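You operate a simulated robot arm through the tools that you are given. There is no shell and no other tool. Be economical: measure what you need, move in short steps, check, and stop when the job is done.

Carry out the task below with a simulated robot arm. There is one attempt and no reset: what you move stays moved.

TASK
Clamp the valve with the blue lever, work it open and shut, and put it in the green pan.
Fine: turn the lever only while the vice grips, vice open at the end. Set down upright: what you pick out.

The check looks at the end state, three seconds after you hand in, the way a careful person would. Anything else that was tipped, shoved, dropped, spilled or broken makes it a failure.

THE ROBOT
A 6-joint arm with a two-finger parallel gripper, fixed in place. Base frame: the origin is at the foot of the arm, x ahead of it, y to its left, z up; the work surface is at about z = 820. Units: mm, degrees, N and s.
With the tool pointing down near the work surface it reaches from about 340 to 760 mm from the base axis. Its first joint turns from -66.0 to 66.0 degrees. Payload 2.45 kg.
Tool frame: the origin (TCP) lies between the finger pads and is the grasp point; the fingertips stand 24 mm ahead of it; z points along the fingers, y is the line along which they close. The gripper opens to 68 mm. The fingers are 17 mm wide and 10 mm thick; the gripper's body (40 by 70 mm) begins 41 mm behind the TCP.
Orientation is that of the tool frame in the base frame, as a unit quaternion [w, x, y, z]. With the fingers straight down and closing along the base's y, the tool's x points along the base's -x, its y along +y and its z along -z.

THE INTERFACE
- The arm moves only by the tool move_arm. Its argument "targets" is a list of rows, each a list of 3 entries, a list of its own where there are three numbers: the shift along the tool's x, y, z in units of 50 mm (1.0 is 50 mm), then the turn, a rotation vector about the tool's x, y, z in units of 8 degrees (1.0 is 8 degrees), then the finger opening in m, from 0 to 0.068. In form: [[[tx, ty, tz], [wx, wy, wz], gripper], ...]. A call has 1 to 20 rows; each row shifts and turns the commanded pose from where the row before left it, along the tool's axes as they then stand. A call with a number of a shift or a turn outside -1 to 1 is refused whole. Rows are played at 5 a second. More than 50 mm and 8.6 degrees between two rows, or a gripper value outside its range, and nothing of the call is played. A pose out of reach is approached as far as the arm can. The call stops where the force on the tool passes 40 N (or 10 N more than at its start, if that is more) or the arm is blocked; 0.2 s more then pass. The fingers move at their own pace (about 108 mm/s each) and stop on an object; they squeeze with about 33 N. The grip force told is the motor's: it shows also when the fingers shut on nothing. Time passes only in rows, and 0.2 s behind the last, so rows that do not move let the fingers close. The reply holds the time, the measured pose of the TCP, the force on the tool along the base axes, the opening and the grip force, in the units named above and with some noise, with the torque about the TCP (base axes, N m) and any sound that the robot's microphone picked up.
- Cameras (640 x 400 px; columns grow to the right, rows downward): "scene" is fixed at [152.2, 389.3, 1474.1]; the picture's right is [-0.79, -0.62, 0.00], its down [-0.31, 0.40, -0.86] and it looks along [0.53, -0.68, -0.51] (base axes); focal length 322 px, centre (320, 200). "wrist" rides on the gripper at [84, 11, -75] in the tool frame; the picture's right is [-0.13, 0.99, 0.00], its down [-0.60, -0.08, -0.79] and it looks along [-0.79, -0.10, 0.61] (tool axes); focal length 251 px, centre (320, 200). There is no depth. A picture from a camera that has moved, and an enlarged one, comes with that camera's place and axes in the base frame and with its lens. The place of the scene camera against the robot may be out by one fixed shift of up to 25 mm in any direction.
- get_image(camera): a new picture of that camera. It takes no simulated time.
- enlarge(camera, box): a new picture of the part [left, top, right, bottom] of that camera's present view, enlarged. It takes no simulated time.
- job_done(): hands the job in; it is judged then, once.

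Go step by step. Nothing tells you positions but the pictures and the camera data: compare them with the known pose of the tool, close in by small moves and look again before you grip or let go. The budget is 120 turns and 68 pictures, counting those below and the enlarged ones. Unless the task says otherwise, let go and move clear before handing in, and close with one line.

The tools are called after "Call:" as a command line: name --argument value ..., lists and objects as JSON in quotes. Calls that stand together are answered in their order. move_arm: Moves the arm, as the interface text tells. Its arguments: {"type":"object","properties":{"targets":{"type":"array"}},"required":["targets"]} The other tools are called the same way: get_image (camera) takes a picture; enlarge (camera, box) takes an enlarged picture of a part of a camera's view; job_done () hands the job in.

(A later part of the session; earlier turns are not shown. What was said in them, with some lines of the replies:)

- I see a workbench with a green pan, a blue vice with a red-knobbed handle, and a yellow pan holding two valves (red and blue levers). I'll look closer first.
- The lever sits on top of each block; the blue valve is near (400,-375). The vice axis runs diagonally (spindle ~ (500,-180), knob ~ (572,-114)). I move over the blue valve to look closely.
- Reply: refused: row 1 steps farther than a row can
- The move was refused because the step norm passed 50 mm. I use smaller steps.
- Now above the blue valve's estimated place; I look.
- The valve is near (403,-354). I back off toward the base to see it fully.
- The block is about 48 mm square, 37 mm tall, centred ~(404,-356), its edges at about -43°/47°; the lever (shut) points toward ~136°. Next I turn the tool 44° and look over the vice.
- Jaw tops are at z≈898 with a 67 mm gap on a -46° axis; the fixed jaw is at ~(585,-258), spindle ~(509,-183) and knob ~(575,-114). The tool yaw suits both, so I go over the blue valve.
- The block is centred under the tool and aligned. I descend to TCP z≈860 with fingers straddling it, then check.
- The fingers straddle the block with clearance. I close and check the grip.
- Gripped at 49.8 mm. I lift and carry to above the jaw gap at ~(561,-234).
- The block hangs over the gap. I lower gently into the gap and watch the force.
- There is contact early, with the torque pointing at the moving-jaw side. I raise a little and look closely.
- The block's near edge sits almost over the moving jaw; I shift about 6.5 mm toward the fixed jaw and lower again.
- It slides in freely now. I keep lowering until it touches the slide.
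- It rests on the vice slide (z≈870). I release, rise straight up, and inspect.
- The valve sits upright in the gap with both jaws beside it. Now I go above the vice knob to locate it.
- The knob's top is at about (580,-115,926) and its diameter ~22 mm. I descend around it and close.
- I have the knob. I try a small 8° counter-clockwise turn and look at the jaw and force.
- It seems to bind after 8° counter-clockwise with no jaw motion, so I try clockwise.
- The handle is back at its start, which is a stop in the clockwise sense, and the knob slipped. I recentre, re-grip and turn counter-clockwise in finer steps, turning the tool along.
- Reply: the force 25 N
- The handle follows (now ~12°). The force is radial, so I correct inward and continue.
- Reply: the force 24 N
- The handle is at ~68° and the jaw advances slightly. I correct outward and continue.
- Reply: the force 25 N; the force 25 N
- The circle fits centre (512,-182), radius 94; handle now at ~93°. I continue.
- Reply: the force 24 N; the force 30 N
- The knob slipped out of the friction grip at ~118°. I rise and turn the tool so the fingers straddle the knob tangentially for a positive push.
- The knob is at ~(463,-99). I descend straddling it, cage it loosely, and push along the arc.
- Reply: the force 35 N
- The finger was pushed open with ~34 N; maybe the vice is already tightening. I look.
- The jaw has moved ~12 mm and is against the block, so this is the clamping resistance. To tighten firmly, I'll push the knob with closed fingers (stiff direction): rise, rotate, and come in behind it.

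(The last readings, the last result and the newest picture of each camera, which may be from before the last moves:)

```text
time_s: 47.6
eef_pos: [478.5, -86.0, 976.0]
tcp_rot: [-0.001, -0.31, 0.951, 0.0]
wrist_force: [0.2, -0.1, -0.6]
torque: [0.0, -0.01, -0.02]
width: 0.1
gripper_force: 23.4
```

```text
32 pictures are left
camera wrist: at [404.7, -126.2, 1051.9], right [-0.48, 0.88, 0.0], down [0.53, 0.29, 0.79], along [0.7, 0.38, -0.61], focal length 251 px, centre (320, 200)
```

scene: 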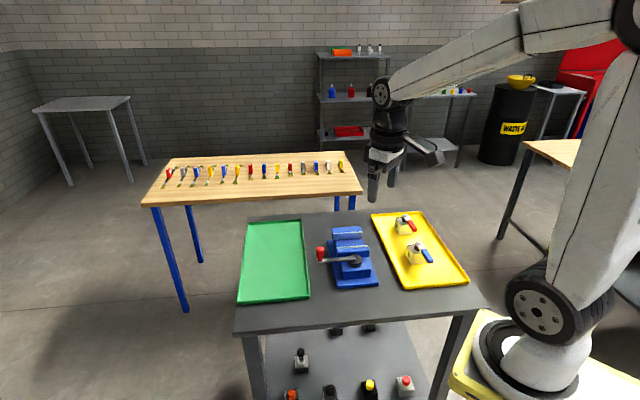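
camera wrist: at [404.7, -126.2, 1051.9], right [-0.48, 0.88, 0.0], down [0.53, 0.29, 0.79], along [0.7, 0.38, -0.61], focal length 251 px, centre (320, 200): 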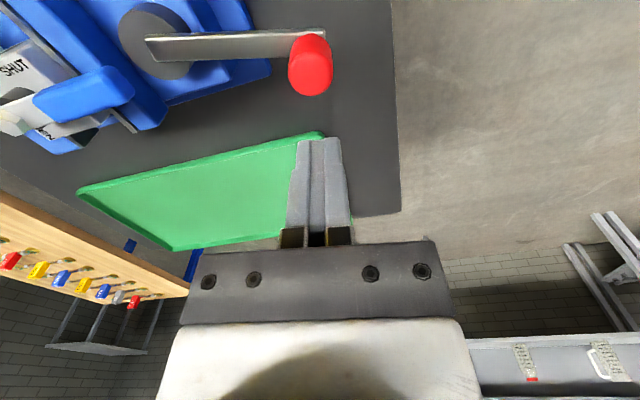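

The knob is at ~(465,-99), θ≈120°. I back off, descend behind it, and push along the arc.

Call:
move_arm --targets '[[[-0.26, -0.05, 0], [0, 0, 0.5], 0.0], [[0, 0, 0.5], [0, 0, 0], 0.0], [[0, 0, 0.58], [0, 0, 0], 0.0], [[0, 0, 0], [0, 0, 0], 0.0], [[0.1, 0, 0], [0, 0, 0], 0.0], [[0.06, 0, 0], [0, 0, 0], 0.0], [[0, 0, 0], [0, 0, 0], 0.0]]'

```text
time_s: 49.2
eef_pos: [483.9, -84.6, 923.6]
tcp_rot: [0.0, -0.276, 0.961, 0.0]
wrist_force: [0.2, 0.0, 0.1]
torque: [-0.02, 0.01, 0.01]
width: 0.0
gripper_force: 23.3
```

Call:
move_arm --targets '[[[0.07, -0.03, 0], [0, 0, 0], 0.0], [[0.099, 0.01, 0], [0, 0, -0.375], 0.0], [[0.099, 0.01, 0], [0, 0, -0.375], 0.0], [[0, 0, 0], [0, 0, 0], 0.0]]'

```text
time_s: 50.2
eef_pos: [472.4, -91.0, 922.9]
tcp_rot: [0.002, -0.328, 0.945, 0.0]
wrist_force: [14.1, 26.7, -4.2]
torque: [-0.05, -0.02, -0.13]
width: 0.0
gripper_force: 23.8
```

Call:
move_arm --targets '[[[0.05, 0.005, 0], [0, 0, -0.18], 0.0], [[0.05, 0.005, 0], [0, 0, -0.18], 0.0], [[0.05, 0.005, 0], [0, 0, -0.18], 0.0], [[0, 0, 0], [0, 0, 0], 0.0]]'

Call:
get_image --camera "wrist"

```text
time_s: 50.7
eef_pos: [473.4, -90.7, 922.8]
tcp_rot: [0.003, -0.344, 0.939, -0.001]
wrist_force: [15.0, 20.7, -9.5]
torque: [-0.02, -0.04, -0.15]
width: 0.0
gripper_force: 23.9
stopped in row 2: the force on the tool passed its limit at 42 N (the readings are from after the stop); the commanded pose is now the measured one
```

```text
31 pictures are left
camera wrist: at [401.5, -136.3, 998.1], right [-0.54, 0.84, 0.0], down [0.51, 0.33, 0.8], along [0.67, 0.43, -0.61], focal length 251 px, centre (320, 200)
```

wrist: 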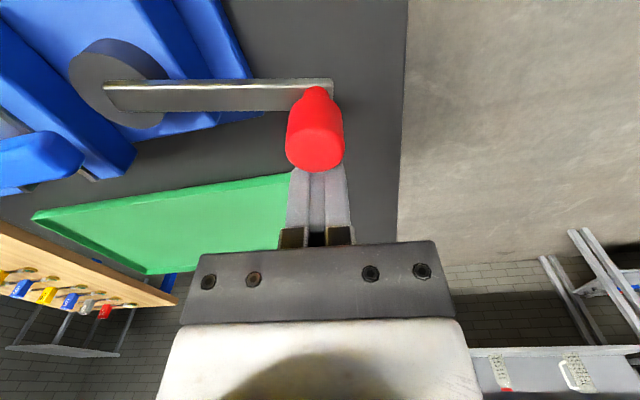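

The knob stalls at >40 N: the vice is tight at ~125°. I back off, rise, and check the clamp.

Call:
move_arm --targets '[[[-0.3, 0, 0], [0, 0, 0], 0.0], [[-0.2, 0, 0], [0, 0, 0], 0.0], [[0, 0, -0.8], [0, 0, 0], 0.0], [[0, 0, -0.8], [0, 0, 0], 0.0], [[-0.8, 0, -0.5], [0, 0, 0], 0.0], [[-0.8, 0, 0], [0, 0, 0], 0.0], [[-0.8, 0, 0], [0, 0, 0], 0.0], [[0, 0, 0], [0, 0, 0], 0.0]]'

Call:
enlarge --camera "scene" --box '[290, 210, 400, 280]'

```text
time_s: 52.5
eef_pos: [581.2, 0.3, 1028.7]
tcp_rot: [0.001, -0.342, 0.94, -0.001]
wrist_force: [-0.7, -0.2, -0.4]
torque: [-0.02, -0.04, 0.02]
width: 0.0
gripper_force: 23.6
```

```text
5.71 times, centred on (345, 245) of scene
camera zoom: at [152.1, 389.3, 1474.1], right [-0.79, -0.62, 0.0], down [-0.31, 0.4, -0.86], along [0.53, -0.68, -0.51], focal length 1841 px, centre (177, -57)
```

zoom: 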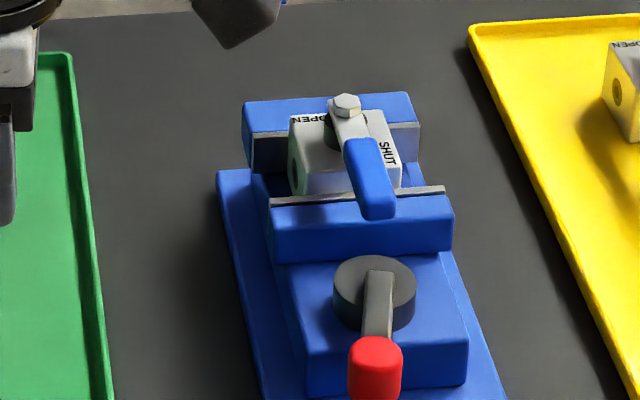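

The block is clamped between both jaws. Next I go near the lever on its 226° side for a look before pushing it open.

Call:
move_arm --targets '[[[0.77, -0.476, 0], [0, 0, 0], 0.0], [[0.77, -0.476, 0], [0, 0, 0], 0.0], [[0.77, -0.476, 0], [0, 0, 0], 0.0], [[0.77, -0.476, 0], [0, 0, 0], 0.0], [[0.77, -0.476, 0], [0, 0, 0], 0.0], [[0, 0, 0], [0, 0, -0.75], 0.0], [[0, 0, 0], [0, 0, 0], 0.0]]'

Call:
get_image --camera "wrist"

```text
time_s: 54.1
eef_pos: [510.3, -214.4, 1028.2]
tcp_rot: [0.001, -0.392, 0.92, 0.0]
wrist_force: [-0.5, -0.8, -1.1]
torque: [-0.02, 0.01, 0.01]
width: 0.0
gripper_force: 23.6
```

```text
29 pictures are left
camera wrist: at [444.2, -266.9, 1103.9], right [-0.62, 0.78, 0.0], down [0.47, 0.38, 0.79], along [0.62, 0.5, -0.61], focal length 251 px, centre (320, 200)
```

wrist: 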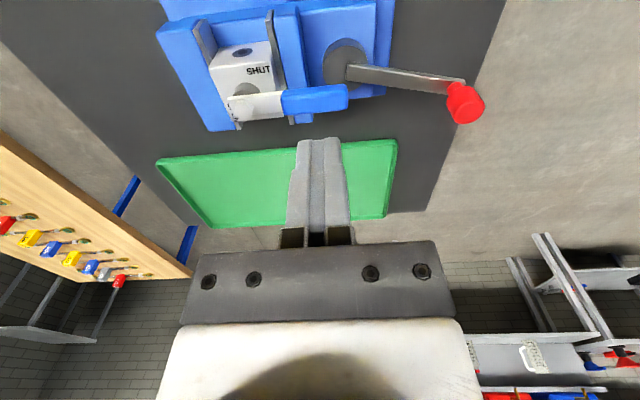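

The lever pivot is ~(569,-247), its tip ~(514,-184). I step back slightly and descend beside the handle.

Call:
move_arm --targets '[[[0.16, 0, 0.4], [0, 0, 0], 0.0], [[0, 0, 0.5], [0, 0, 0], 0.0], [[0, 0, 0.5], [0, 0, 0], 0.0], [[0, 0, 0.5], [0, 0, 0], 0.0], [[0, 0, 0], [0, 0, 0], 0.0], [[0, 0, 0], [0, 0, 0], 0.0]]'

Call:
get_image --camera "wrist"

Call:
enlarge --camera "scene" --box '[310, 210, 390, 260]'

```text
time_s: 55.5
eef_pos: [505.0, -219.8, 933.2]
tcp_rot: [0.001, -0.391, 0.92, 0.0]
wrist_force: [-0.2, 0.2, -0.9]
torque: [-0.02, 0.0, -0.03]
width: 0.1
gripper_force: 24.3
```

```text
28 pictures are left
camera wrist: at [438.8, -272.8, 1008.5], right [-0.62, 0.78, 0.0], down [0.47, 0.38, 0.79], along [0.62, 0.49, -0.61], focal length 251 px, centre (320, 200)
```

wrist: 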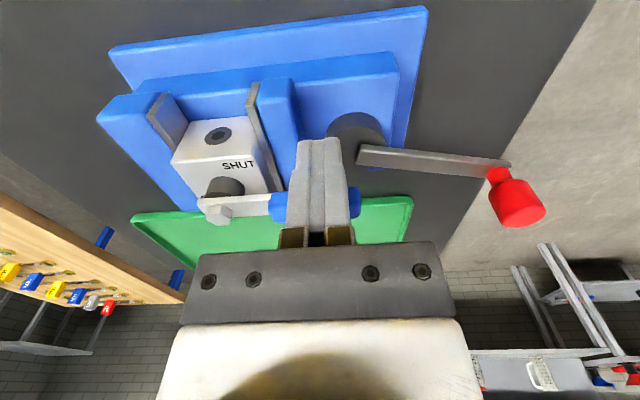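

```text
8.00 times, centred on (350, 235) of scene
camera zoom: at [152.2, 389.3, 1474.1], right [-0.79, -0.62, 0.0], down [-0.31, 0.4, -0.86], along [0.53, -0.68, -0.51], focal length 2578 px, centre (80, -80)
```

zoom: 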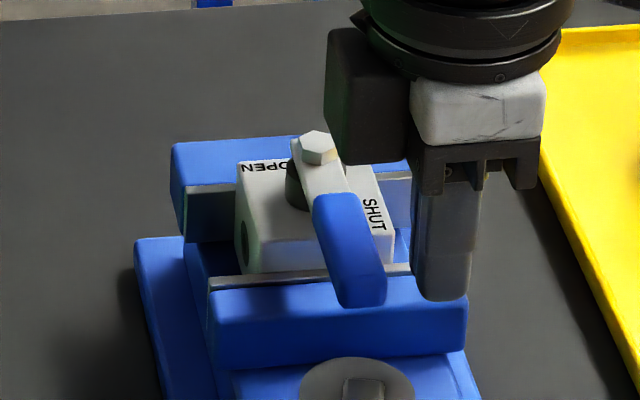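

The closed fingers stand beside the handle. I push it gently clockwise (towards the 46° side).

Call:
move_arm --targets '[[[-0.08, 0, 0], [0, 0, 0], 0.0], [[-0.08, 0, 0], [0, 0, 0], 0.0], [[-0.09, 0.02, 0], [0, 0, 0.5], 0.0], [[-0.09, 0.02, 0], [0, 0, 0.5], 0.0], [[-0.09, 0.02, 0], [0, 0, 0.5], 0.0], [[0, 0, 0], [0, 0, 0], 0.0]]'

Call:
enlarge --camera "scene" --box '[310, 210, 390, 260]'

```text
time_s: 56.9
eef_pos: [518.3, -202.3, 933.0]
tcp_rot: [0.001, -0.291, 0.957, 0.0]
wrist_force: [-0.7, 0.3, -1.1]
torque: [0.0, 0.02, 0.03]
width: 0.0
gripper_force: 23.5
```

```text
8.00 times, centred on (350, 235) of scene
camera zoom: at [152.1, 389.3, 1474.1], right [-0.79, -0.62, 0.0], down [-0.31, 0.4, -0.86], along [0.53, -0.68, -0.51], focal length 2578 px, centre (80, -80)
```

zoom: 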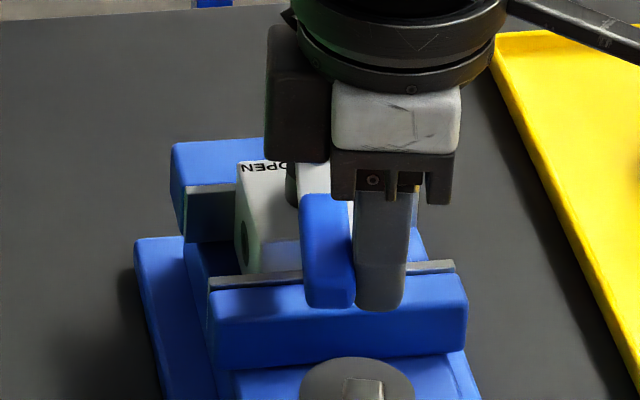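

The lever turns freely this way. I continue.

Call:
move_arm --targets '[[[-0.113, 0.026, 0], [0, 0, 0.625], 0.0], [[-0.113, 0.026, 0], [0, 0, 0.625], 0.0], [[-0.113, 0.026, 0], [0, 0, 0.625], 0.0], [[-0.113, 0.026, 0], [0, 0, 0.625], 0.0], [[-0.113, 0.026, 0], [0, 0, 0.625], 0.0], [[-0.113, 0.026, 0], [0, 0, 0.625], 0.0], [[-0.113, 0.026, 0], [0, 0, 0.625], 0.0], [[-0.113, 0.026, 0], [0, 0, 0.625], 0.0], [[0, 0, 0], [0, 0, 0], 0.0]]'

Call:
enlarge --camera "scene" --box '[310, 210, 390, 260]'

```text
time_s: 58.9
eef_pos: [558.4, -180.3, 932.5]
tcp_rot: [0.002, 0.053, 0.999, -0.001]
wrist_force: [-0.8, -0.3, 0.6]
torque: [0.04, 0.03, 0.0]
width: 0.0
gripper_force: 23.6
```

```text
8.00 times, centred on (350, 235) of scene
camera zoom: at [152.1, 389.3, 1474.1], right [-0.79, -0.62, 0.0], down [-0.31, 0.4, -0.86], along [0.53, -0.68, -0.51], focal length 2578 px, centre (80, -80)
```

zoom: 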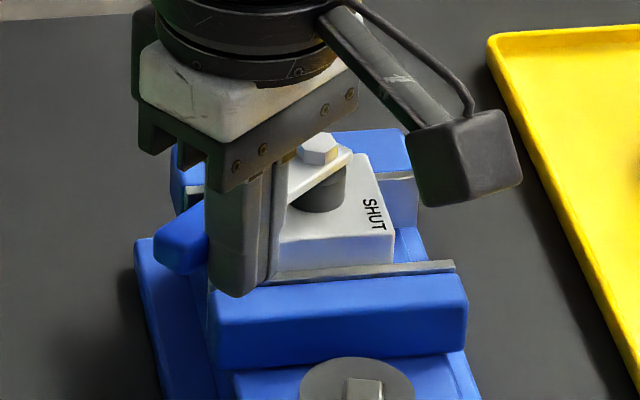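

Lever is at roughly 80°; it turns with little force. I continue toward 46°, until it meets its stop.

Call:
move_arm --targets '[[[-0.113, 0.026, 0], [0, 0, 0.625], 0.0], [[-0.113, 0.026, 0], [0, 0, 0.625], 0.0], [[-0.113, 0.026, 0], [0, 0, 0.625], 0.0], [[-0.113, 0.026, 0], [0, 0, 0.625], 0.0], [[-0.113, 0.026, 0], [0, 0, 0.625], 0.0], [[-0.113, 0.026, 0], [0, 0, 0.625], 0.0], [[-0.113, 0.026, 0], [0, 0, 0.625], 0.0], [[0, 0, 0], [0, 0, 0], 0.0]]'

Call:
get_image --camera "wrist"

```text
time_s: 60.7
eef_pos: [598.3, -186.4, 933.1]
tcp_rot: [0.0, 0.351, 0.936, 0.0]
wrist_force: [-0.4, 0.2, -0.5]
torque: [0.0, 0.02, -0.01]
width: 0.0
gripper_force: 23.2
```

```text
24 pictures are left
camera wrist: at [542.9, -122.4, 1008.6], right [0.75, 0.66, 0.0], down [0.4, -0.46, 0.79], along [0.53, -0.59, -0.61], focal length 251 px, centre (320, 200)
```

wrist: 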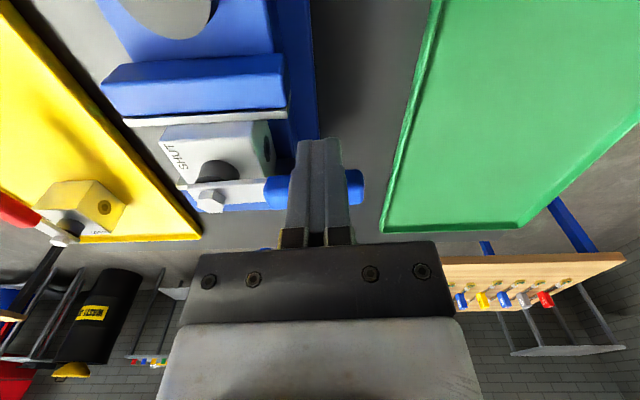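

The lever is near 48°. I push on gently to feel the open stop.

Call:
move_arm --targets '[[[-0.06, 0.012, 0], [0, 0, 0.3], 0.0], [[-0.06, 0.012, 0], [0, 0, 0.3], 0.0], [[-0.06, 0.012, 0], [0, 0, 0.2], 0.0], [[0, 0, 0], [0, 0, 0], 0.0]]'

```text
time_s: 61.7
eef_pos: [602.1, -187.6, 930.6]
tcp_rot: [-0.008, 0.402, 0.916, 0.0]
wrist_force: [-8.5, 8.7, 6.1]
torque: [-0.08, 0.08, 0.0]
width: 0.0
gripper_force: 23.4
stopped in row 4: the force on the tool passed its limit at 40 N (the readings are from after the stop); the commanded pose is now the measured one
```

The open stop is reached (force rise at ~45°). I back off, hop over the lever and come down on its far side to push it shut.

Call:
move_arm --targets '[[[0.1, 0, 0], [0, 0, -0.3], 0.0], [[0, 0, -0.6], [0, 0, 0], 0.0], [[0, 0, -0.7], [0, 0, 0], 0.0], [[-0.6, 0, 0], [0, 0, 0], 0.0], [[-0.52, 0, 0], [0, 0, 0], 0.0], [[0, 0, 0], [0, 0, 0], 0.0]]'

Call:
get_image --camera "wrist"

Call:
enlarge --camera "scene" --box '[310, 210, 390, 260]'

```text
time_s: 63.1
eef_pos: [639.5, -224.9, 996.9]
tcp_rot: [-0.006, 0.383, 0.924, 0.002]
wrist_force: [0.3, 1.0, 0.9]
torque: [-0.01, -0.01, -0.02]
width: 0.0
gripper_force: 23.0
```

```text
23 pictures are left
camera wrist: at [590.5, -158.0, 1072.6], right [0.79, 0.61, 0.0], down [0.38, -0.49, 0.79], along [0.48, -0.62, -0.62], focal length 251 px, centre (320, 200)
```

wrist: 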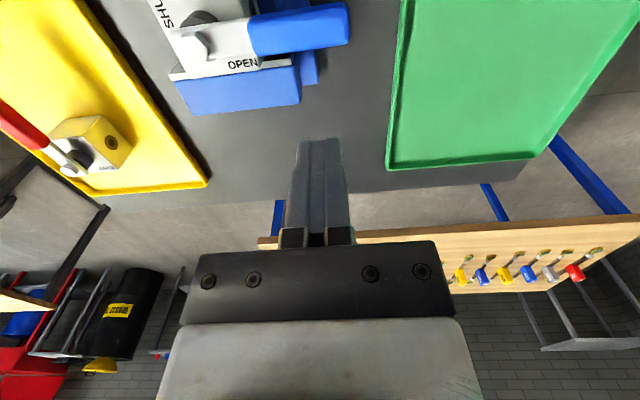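

```text
8.00 times, centred on (350, 235) of scene
camera zoom: at [152.2, 389.3, 1474.1], right [-0.79, -0.62, 0.0], down [-0.31, 0.4, -0.86], along [0.53, -0.68, -0.51], focal length 2578 px, centre (80, -80)
```

zoom: 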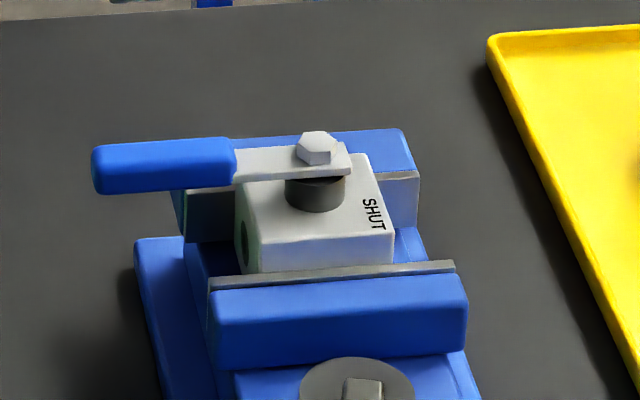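

The lever is fully open, in line with the bore. I descend on the far side and push it back toward shut.

Call:
move_arm --targets '[[[0, 0, 0.5], [0, 0, 0], 0.0], [[0, 0, 0.5], [0, 0, 0], 0.0], [[0, 0, 0.28], [0, 0, 0], 0.0], [[0, 0, 0], [0, 0, 0], 0.0], [[0.2, 0, 0], [0, 0, 0], 0.0], [[0.14, 0, 0], [0, 0, 0], 0.0], [[0.109, 0.026, 0], [0, 0, -0.625], 0.0], [[0.109, 0.026, 0], [0, 0, -0.625], 0.0], [[0.109, 0.026, 0], [0, 0, -0.625], 0.0], [[0.109, 0.026, 0], [0, 0, -0.625], 0.0], [[0, 0, 0], [0, 0, 0], 0.0]]'

```text
time_s: 65.5
eef_pos: [611.9, -194.7, 933.2]
tcp_rot: [-0.007, 0.215, 0.977, 0.002]
wrist_force: [0.4, 0.6, -0.1]
torque: [0.01, 0.03, 0.0]
width: 0.0
gripper_force: 23.3
```

Call:
move_arm --targets '[[[0.109, 0.026, 0], [0, 0, -0.625], 0.0], [[0.109, 0.026, 0], [0, 0, -0.625], 0.0], [[0.109, 0.026, 0], [0, 0, -0.625], 0.0], [[0.109, 0.026, 0], [0, 0, -0.625], 0.0], [[0.109, 0.026, 0], [0, 0, -0.625], 0.0], [[0.109, 0.026, 0], [0, 0, -0.625], 0.0], [[0.109, 0.026, 0], [0, 0, -0.625], 0.0], [[0.109, 0.026, 0], [0, 0, -0.625], 0.0], [[0.109, 0.026, 0], [0, 0, -0.625], 0.0], [[0.109, 0.026, 0], [0, 0, -0.625], 0.0], [[0.109, 0.026, 0], [0, 0, -0.625], 0.0], [[0.109, 0.026, 0], [0, 0, -0.625], 0.0], [[0, 0, 0], [0, 0, 0], 0.0]]'

Call:
enlarge --camera "scene" --box '[310, 210, 390, 260]'

```text
time_s: 68.3
eef_pos: [549.6, -182.9, 932.8]
tcp_rot: [-0.005, -0.301, 0.954, 0.005]
wrist_force: [0.0, 0.5, 0.9]
torque: [0.01, 0.01, 0.01]
width: 0.1
gripper_force: 23.5
```

```text
8.00 times, centred on (350, 235) of scene
camera zoom: at [152.2, 389.3, 1474.1], right [-0.79, -0.62, 0.0], down [-0.31, 0.4, -0.86], along [0.53, -0.68, -0.51], focal length 2578 px, centre (80, -80)
```

zoom: 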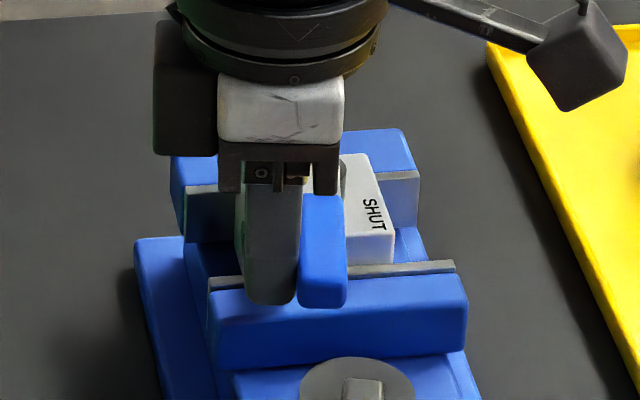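

The lever is ~12° short of shut; I continue slowly to its stop.

Call:
move_arm --targets '[[[0.087, 0.02, 0], [0, 0, -0.5], 0.0], [[0.087, 0.02, 0], [0, 0, -0.5], 0.0], [[0.065, 0.015, 0], [0, 0, -0.375], 0.0], [[0.05, 0.01, 0], [0, 0, -0.25], 0.0], [[0.05, 0.01, 0], [0, 0, -0.25], 0.0], [[0, 0, 0], [0, 0, 0], 0.0]]'

```text
time_s: 69.7
eef_pos: [535.0, -191.2, 934.2]
tcp_rot: [-0.003, -0.424, 0.906, 0.004]
wrist_force: [4.6, 3.3, 4.7]
torque: [0.03, 0.0, -0.02]
width: 0.2
gripper_force: 23.8
```

Call:
move_arm --targets '[[[0.04, 0.005, 0], [0, 0, -0.1], 0.0], [[0.04, 0, 0], [0, 0, 0], 0.0], [[0, 0, 0], [0, 0, 0], 0.0]]'

```text
time_s: 70.5
eef_pos: [532.6, -192.7, 933.7]
tcp_rot: [-0.003, -0.429, 0.903, 0.004]
wrist_force: [13.0, 15.3, 16.2]
torque: [0.14, -0.09, -0.06]
width: 0.0
gripper_force: 23.1
```

The lever is firmly at its shut stop. I back away, rise, and go to the far side of the vice knob to loosen it.

Call:
move_arm --targets '[[[-0.3, 0, 0], [0, 0, 0], 0.0], [[0, 0, -0.7], [0, 0, 0], 0.0], [[0, 0, -0.7], [0, 0, 0], 0.0], [[0, 0, 0], [0, 0, 0.93], 0.0], [[0, 0, 0], [0, 0, 0.93], 0.0], [[0.362, 0.75, 0], [0, 0, 0], 0.0], [[0.362, 0.75, 0], [0, 0, 0], 0.0], [[0.362, 0.75, 0], [0, 0, 0], 0.0], [[0, 0, 0], [0, 0, 0], 0.0]]'

Call:
enlarge --camera "scene" --box '[290, 215, 402, 285]'

Call:
get_image --camera "wrist"

```text
time_s: 72.5
eef_pos: [431.6, -122.5, 1004.7]
tcp_rot: [-0.005, -0.308, 0.951, 0.005]
wrist_force: [0.5, -0.1, -0.5]
torque: [0.03, -0.01, 0.01]
width: 0.2
gripper_force: 23.7
```

```text
5.71 times, centred on (346, 250) of scene
camera zoom: at [152.1, 389.3, 1474.1], right [-0.79, -0.62, 0.0], down [-0.31, 0.4, -0.86], along [0.53, -0.68, -0.51], focal length 1841 px, centre (171, -86)
```

zoom: 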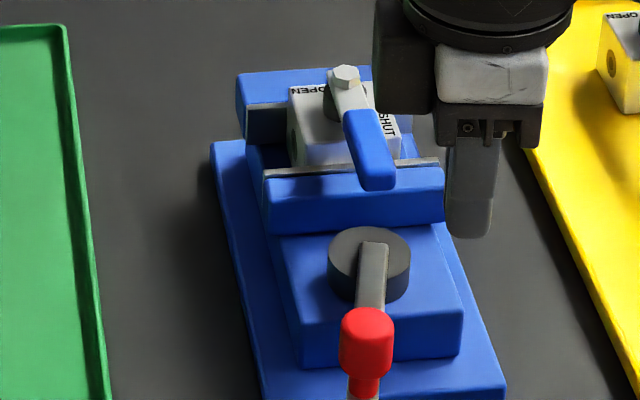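

```text
19 pictures are left
camera wrist: at [359.5, -163.1, 1080.7], right [-0.48, 0.88, 0.01], down [0.54, 0.29, 0.79], along [0.69, 0.38, -0.61], focal length 251 px, centre (320, 200)
```

wrist: 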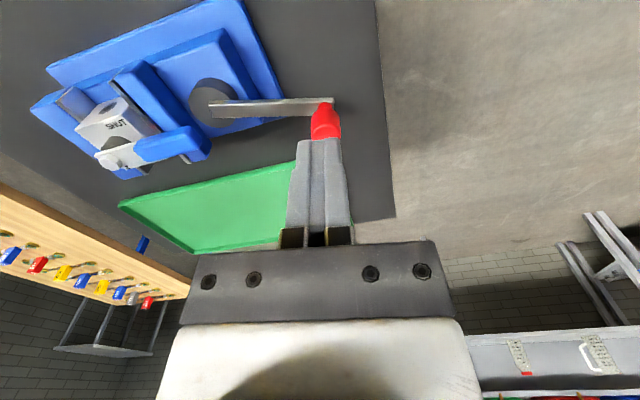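

The lever is shut again, and the knob is at ~(459,-106). I descend on its far side and push it clockwise.

Call:
move_arm --targets '[[[0, 0, 0.6], [0, 0, 0], 0.0], [[0, 0, 0.6], [0, 0, 0], 0.0], [[0, 0, 0.45], [0, 0, 0], 0.0], [[0, 0, 0], [0, 0, 0], 0.0], [[-0.2, 0, 0], [0, 0, 0], 0.0], [[-0.12, 0.02, 0], [0, 0, 0.2], 0.0], [[-0.12, 0.02, 0], [0, 0, 0.5], 0.0], [[-0.165, 0.028, 0], [0, 0, 0.625], 0.0], [[0, 0, 0], [0, 0, 0], 0.0]]'

```text
time_s: 74.5
eef_pos: [453.2, -103.5, 921.4]
tcp_rot: [-0.004, -0.22, 0.975, 0.004]
wrist_force: [-2.7, -5.7, -1.4]
torque: [-0.02, 0.03, -0.03]
width: 0.0
gripper_force: 23.6
```

The handle follows easily. I continue to turn it clockwise toward its open stop.

Call:
move_arm --targets '[[[-0.165, 0.026, 0], [0, 0, 0.625], 0.0], [[-0.165, 0.026, 0], [0, 0, 0.625], 0.0], [[-0.165, 0.026, 0], [0, 0, 0.625], 0.0], [[-0.165, 0.026, 0], [0, 0, 0.625], 0.0], [[-0.165, 0.026, 0], [0, 0, 0.625], 0.0], [[-0.165, 0.026, 0], [0, 0, 0.625], 0.0], [[-0.165, 0.026, 0], [0, 0, 0.625], 0.0], [[0, 0, 0], [0, 0, 0], 0.0]]'

```text
time_s: 76.3
eef_pos: [508.9, -84.0, 920.9]
tcp_rot: [-0.006, 0.085, 0.996, 0.004]
wrist_force: [-4.3, -0.6, 2.7]
torque: [-0.02, -0.07, -0.05]
width: 0.0
gripper_force: 23.5
```

Call:
move_arm --targets '[[[-0.165, 0.026, 0], [0, 0, 0.625], 0.0], [[-0.165, 0.026, 0], [0, 0, 0.625], 0.0], [[-0.165, 0.026, 0], [0, 0, 0.625], 0.0], [[-0.165, 0.026, 0], [0, 0, 0.625], 0.0], [[-0.165, 0.026, 0], [0, 0, 0.625], 0.0], [[-0.165, 0.026, 0], [0, 0, 0.625], 0.0], [[-0.1, 0.015, 0], [0, 0, 0.375], 0.0], [[-0.08, 0.01, 0], [0, 0, 0.3], 0.0], [[0, 0, 0], [0, 0, 0], 0.0]]'

```text
time_s: 78.3
eef_pos: [564.5, -101.3, 921.1]
tcp_rot: [-0.006, 0.383, 0.924, 0.002]
wrist_force: [-2.2, 2.9, -1.0]
torque: [0.0, -0.02, 0.01]
width: 0.0
gripper_force: 23.5
```

Call:
move_arm --targets '[[[-0.05, 0.005, 0], [0, 0, 0.1], 0.0], [[0, 0, 0], [0, 0, 0], 0.0], [[0.3, 0, 0], [0, 0, 0], 0.0], [[0, 0, -0.8], [0, 0, 0], 0.0], [[0, 0, -0.8], [0, 0, 0], 0.0], [[0, 0, 0], [0, 0, 0], 0.03], [[0, 0, 0], [0, 0, 0], 0.068]]'

Call:
enlarge --camera "scene" --box '[290, 215, 402, 285]'

```text
time_s: 79.9
eef_pos: [555.5, -92.1, 1000.3]
tcp_rot: [-0.006, 0.389, 0.921, 0.001]
wrist_force: [-0.3, 0.5, 0.5]
torque: [-0.03, 0.01, 0.0]
width: 68.0
gripper_force: 0.1
```

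```text
5.71 times, centred on (346, 250) of scene
camera zoom: at [152.1, 389.3, 1474.1], right [-0.79, -0.62, 0.0], down [-0.31, 0.4, -0.86], along [0.53, -0.68, -0.51], focal length 1841 px, centre (171, -86)
```

zoom: 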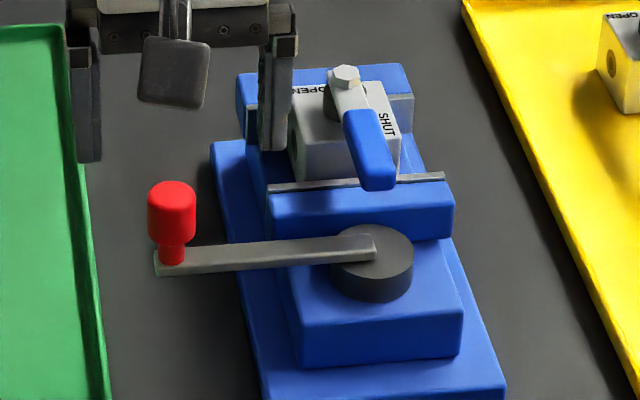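

The vice is open and the valve still stands on the slide. I go above it for the pick-up.

Call:
move_arm --targets '[[[-0.58, -0.485, 0], [0, 0, 0], 0.068], [[-0.58, -0.485, 0], [0, 0, 0], 0.068], [[-0.58, -0.485, 0], [0, 0, 0], 0.068], [[-0.58, -0.485, 0], [0, 0, 0], 0.068], [[0, 0, 0], [0, 0, 0], 0.068], [[0, 0, 0], [0, 0, 0], 0.068]]'

Call:
get_image --camera "wrist"

```text
time_s: 81.3
eef_pos: [567.1, -242.3, 1000.4]
tcp_rot: [-0.006, 0.389, 0.921, 0.001]
wrist_force: [-0.8, 0.4, 0.1]
torque: [0.01, -0.01, -0.01]
width: 68.0
gripper_force: 0.0
```

```text
17 pictures are left
camera wrist: at [519.0, -174.7, 1076.8], right [0.8, 0.6, 0.0], down [0.37, -0.49, 0.79], along [0.47, -0.63, -0.62], focal length 251 px, centre (320, 200)
```

wrist: 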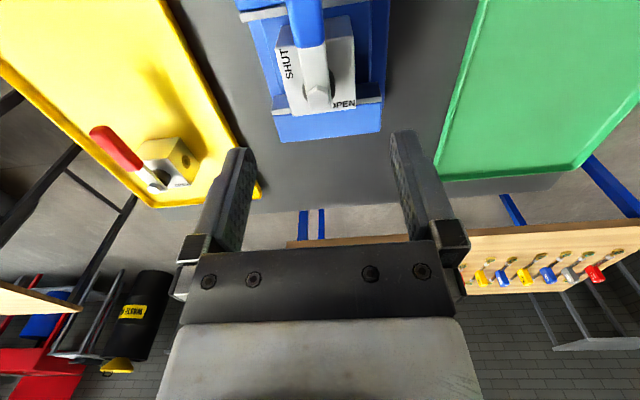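

The bolt is right under the TCP. I descend as before, grip, and check.

Call:
move_arm --targets '[[[0, 0.01, 0.5], [0, 0, 0], 0.068], [[0, 0, 0.5], [0, 0, 0], 0.068], [[0, 0, 0.4], [0, 0, 0], 0.068], [[0, 0, 0.3], [0, 0, 0], 0.068], [[0, 0, 0.25], [0, 0, 0], 0.068], [[0, 0, 0], [0, 0, 0], 0.068]]'

Call:
get_image --camera "wrist"

```text
time_s: 82.7
eef_pos: [567.5, -242.4, 901.6]
tcp_rot: [-0.005, 0.389, 0.921, 0.002]
wrist_force: [0.4, -0.5, -0.2]
torque: [0.01, 0.0, 0.02]
width: 67.9
gripper_force: 0.0
```

```text
16 pictures are left
camera wrist: at [517.9, -173.5, 979.0], right [0.8, 0.6, 0.0], down [0.37, -0.49, 0.79], along [0.47, -0.63, -0.62], focal length 251 px, centre (320, 200)
```

wrist: 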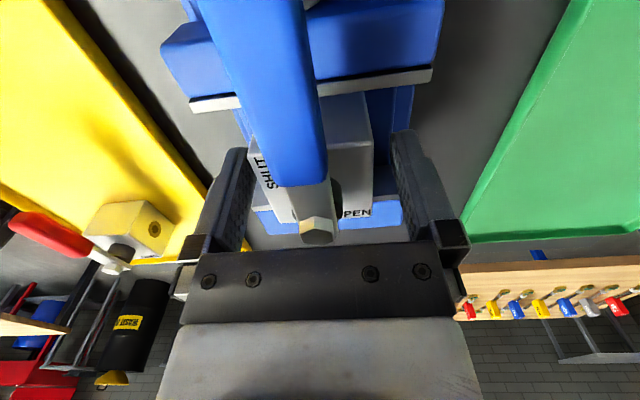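

Straddled cleanly. I grip and lift straight up.

Call:
move_arm --targets '[[[0, 0, 0], [0, 0, 0], 0.05], [[0, 0, 0], [0, 0, 0], 0.04], [[0, 0, 0], [0, 0, 0], 0.04], [[0, 0, 0], [0, 0, 0], 0.04], [[0, 0, -0.2], [0, 0, 0], 0.04], [[0, 0, -0.3], [0, 0, 0], 0.04], [[0, 0, -0.5], [0, 0, 0], 0.04], [[0, 0, -0.5], [0, 0, 0], 0.04], [[0, 0, -0.4], [0, 0, 0], 0.04], [[0, 0, 0], [0, 0, 0], 0.04]]'

Call:
get_image --camera "wrist"

Call:
get_image --camera "scene"

```text
time_s: 84.9
eef_pos: [567.7, -242.2, 997.3]
tcp_rot: [-0.007, 0.39, 0.921, 0.001]
wrist_force: [1.0, -0.7, -4.3]
torque: [0.02, 0.01, 0.01]
width: 49.8
gripper_force: 33.0
```

```text
15 pictures are left
camera wrist: at [518.8, -174.3, 1074.2], right [0.8, 0.6, 0.0], down [0.37, -0.49, 0.79], along [0.47, -0.63, -0.62], focal length 251 px, centre (320, 200)
```

wrist: 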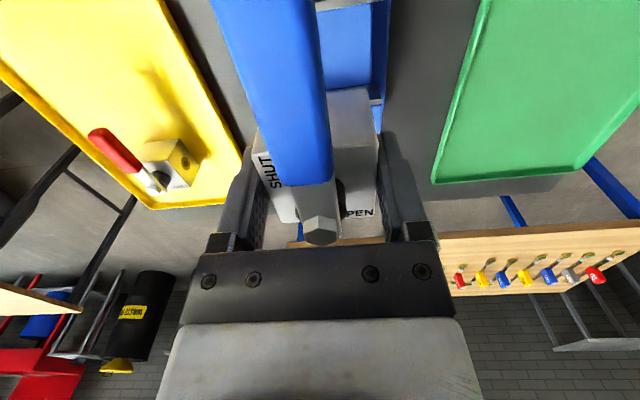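

```text
14 pictures are left
```

scene: 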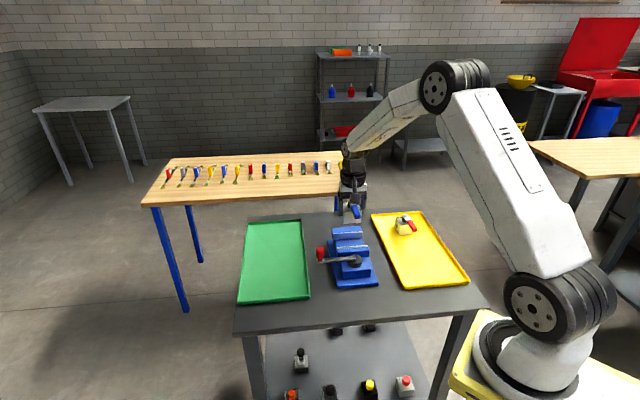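

The valve is in hand, lever shut. I carry it over the green pan to about (698,-56).

Call:
move_arm --targets '[[[0.143, 0.744, 0], [0, 0, 0], 0.04], [[0.143, 0.744, 0], [0, 0, 0], 0.04], [[0.143, 0.744, 0], [0, 0, 0], 0.04], [[0.143, 0.744, 0], [0, 0, 0], 0.04], [[0.143, 0.744, 0], [0, 0, 0], 0.04], [[0.143, 0.744, 0], [0, 0, 0], 0.04], [[0, 0, 0.5], [0, 0, 0], 0.04], [[0, 0, 0.5], [0, 0, 0], 0.04], [[0, 0, 0], [0, 0, 0], 0.04]]'

Call:
get_image --camera "wrist"

Call:
enlarge --camera "scene" --box '[210, 200, 338, 310]'

```text
time_s: 86.9
eef_pos: [697.7, -56.2, 946.7]
tcp_rot: [-0.005, 0.39, 0.921, 0.001]
wrist_force: [-0.9, -0.2, -5.4]
torque: [-0.01, 0.02, -0.01]
width: 50.1
gripper_force: 32.8
```

```text
13 pictures are left
camera wrist: at [649.4, 11.5, 1023.5], right [0.8, 0.6, 0.0], down [0.37, -0.49, 0.79], along [0.47, -0.63, -0.62], focal length 251 px, centre (320, 200)
```

wrist: 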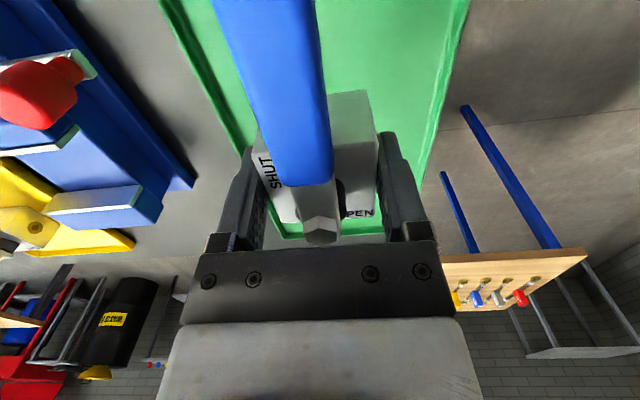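

```text
3.64 times, centred on (274, 255) of scene
camera zoom: at [152.3, 389.3, 1474.1], right [-0.79, -0.62, 0.0], down [-0.31, 0.4, -0.86], along [0.53, -0.68, -0.51], focal length 1172 px, centre (487, 0)
```

zoom: 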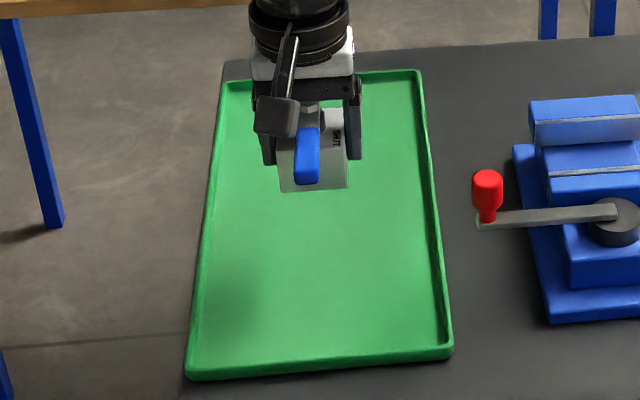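

It is well inside the pan. I lower in steps until contact.

Call:
move_arm --targets '[[[0, 0, 0.5], [0, 0, 0], 0.04], [[0, 0, 0.5], [0, 0, 0], 0.04], [[0, 0, 0.4], [0, 0, 0], 0.04], [[0, 0, 0.16], [0, 0, 0], 0.04], [[0, 0, 0], [0, 0, 0], 0.04]]'

```text
time_s: 88.1
eef_pos: [697.8, -55.0, 868.5]
tcp_rot: [-0.006, 0.39, 0.921, 0.001]
wrist_force: [-0.3, 0.3, -4.3]
torque: [0.03, 0.0, -0.02]
width: 49.7
gripper_force: 32.6
```

Call:
move_arm --targets '[[[0, 0, 0.06], [0, 0, 0], 0.04], [[0, 0, 0.05], [0, 0, 0], 0.04], [[0, 0, 0], [0, 0, 0], 0.04]]'

```text
time_s: 88.9
eef_pos: [698.2, -54.9, 864.2]
tcp_rot: [-0.006, 0.39, 0.921, 0.001]
wrist_force: [0.1, -0.4, -5.1]
torque: [-0.01, -0.02, 0.0]
width: 49.9
gripper_force: 32.9
```

Call:
move_arm --targets '[[[0, 0, 0.04], [0, 0, 0], 0.04], [[0, 0, 0.02], [0, 0, 0], 0.04], [[0, 0, 0], [0, 0, 0], 0.04]]'

Call:
enlarge --camera "scene" --box '[238, 205, 318, 255]'

```text
time_s: 89.7
eef_pos: [696.7, -55.1, 862.5]
tcp_rot: [-0.005, 0.39, 0.921, 0.002]
wrist_force: [-3.7, 2.0, 6.3]
torque: [0.28, 0.14, 0.07]
width: 49.9
gripper_force: 33.0
```

```text
8.00 times, centred on (278, 230) of scene
camera zoom: at [152.0, 389.3, 1474.1], right [-0.79, -0.62, 0.0], down [-0.31, 0.4, -0.86], along [0.53, -0.68, -0.51], focal length 2578 px, centre (656, -40)
```

zoom: 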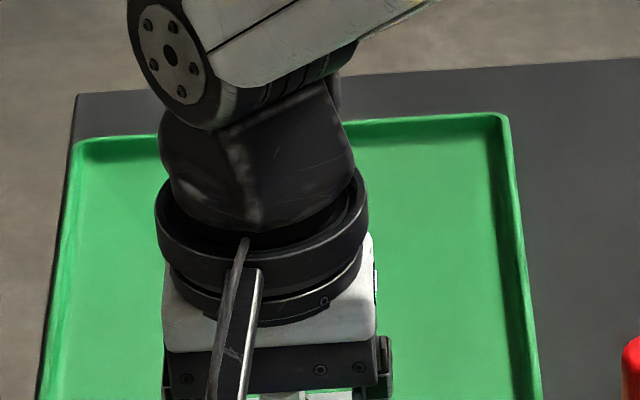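

Contact with the pan floor at the expected height. I release and rise straight up.

Call:
move_arm --targets '[[[0, 0, 0], [0, 0, 0], 0.05], [[0, 0, 0], [0, 0, 0], 0.06], [[0, 0, 0], [0, 0, 0], 0.068], [[0, 0, 0], [0, 0, 0], 0.068], [[0, 0, -0.3], [0, 0, 0], 0.068], [[0, 0, -0.6], [0, 0, 0], 0.068], [[0, 0, -0.8], [0, 0, 0], 0.068], [[0, 0, -0.8], [0, 0, 0], 0.068], [[0, 0, -0.8], [0, 0, 0], 0.068], [[0, 0, 0], [0, 0, 0], 0.068]]'

Call:
get_image --camera "scene"

Call:
enlarge --camera "scene" --box '[218, 205, 378, 305]'

Call:
get_image --camera "wrist"

```text
time_s: 91.9
eef_pos: [699.7, -55.9, 1026.7]
tcp_rot: [-0.006, 0.39, 0.921, 0.001]
wrist_force: [-0.3, -0.4, 0.3]
torque: [0.02, -0.02, 0.01]
width: 67.7
gripper_force: 0.1
```

```text
10 pictures are left
```

scene: 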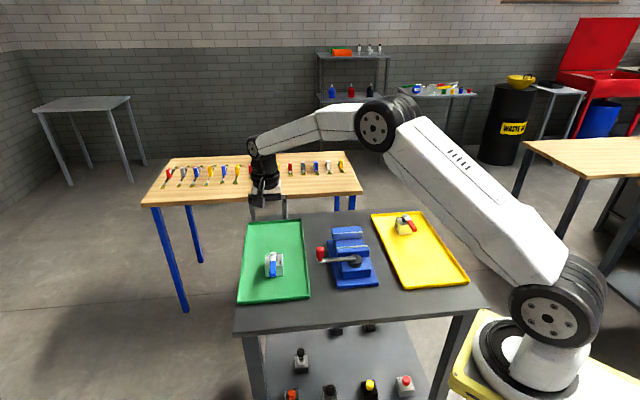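

```text
4.00 times, centred on (298, 255) of scene
camera zoom: at [152.1, 389.3, 1474.1], right [-0.79, -0.62, 0.0], down [-0.31, 0.4, -0.86], along [0.53, -0.68, -0.51], focal length 1289 px, centre (408, -20)
```

zoom: 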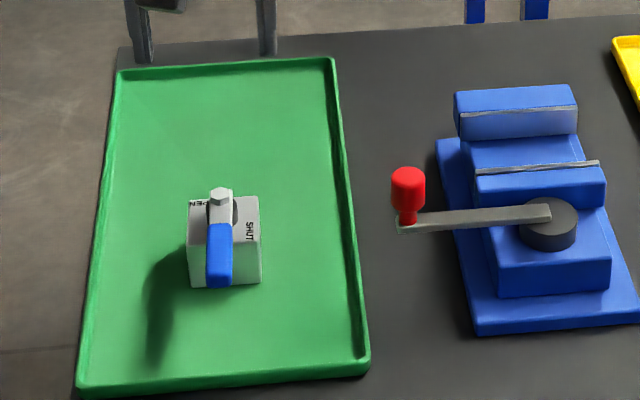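

```text
8 pictures are left
camera wrist: at [650.0, 11.4, 1103.7], right [0.8, 0.6, 0.0], down [0.37, -0.49, 0.79], along [0.47, -0.63, -0.62], focal length 251 px, centre (320, 200)
```

wrist: 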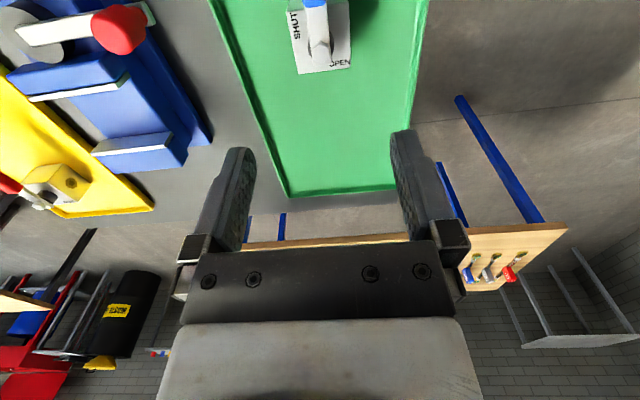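

The blue-lever valve stands upright in the green pan with its lever shut, the vice is open, the red valve is untouched and the arm is clear. I hand in.

Call:
job_done

```text
The job is handed in.
```

The blue-lever valve was clamped, turned open and shut again in the vice, and now stands upright in the green pan, with the vice left open.
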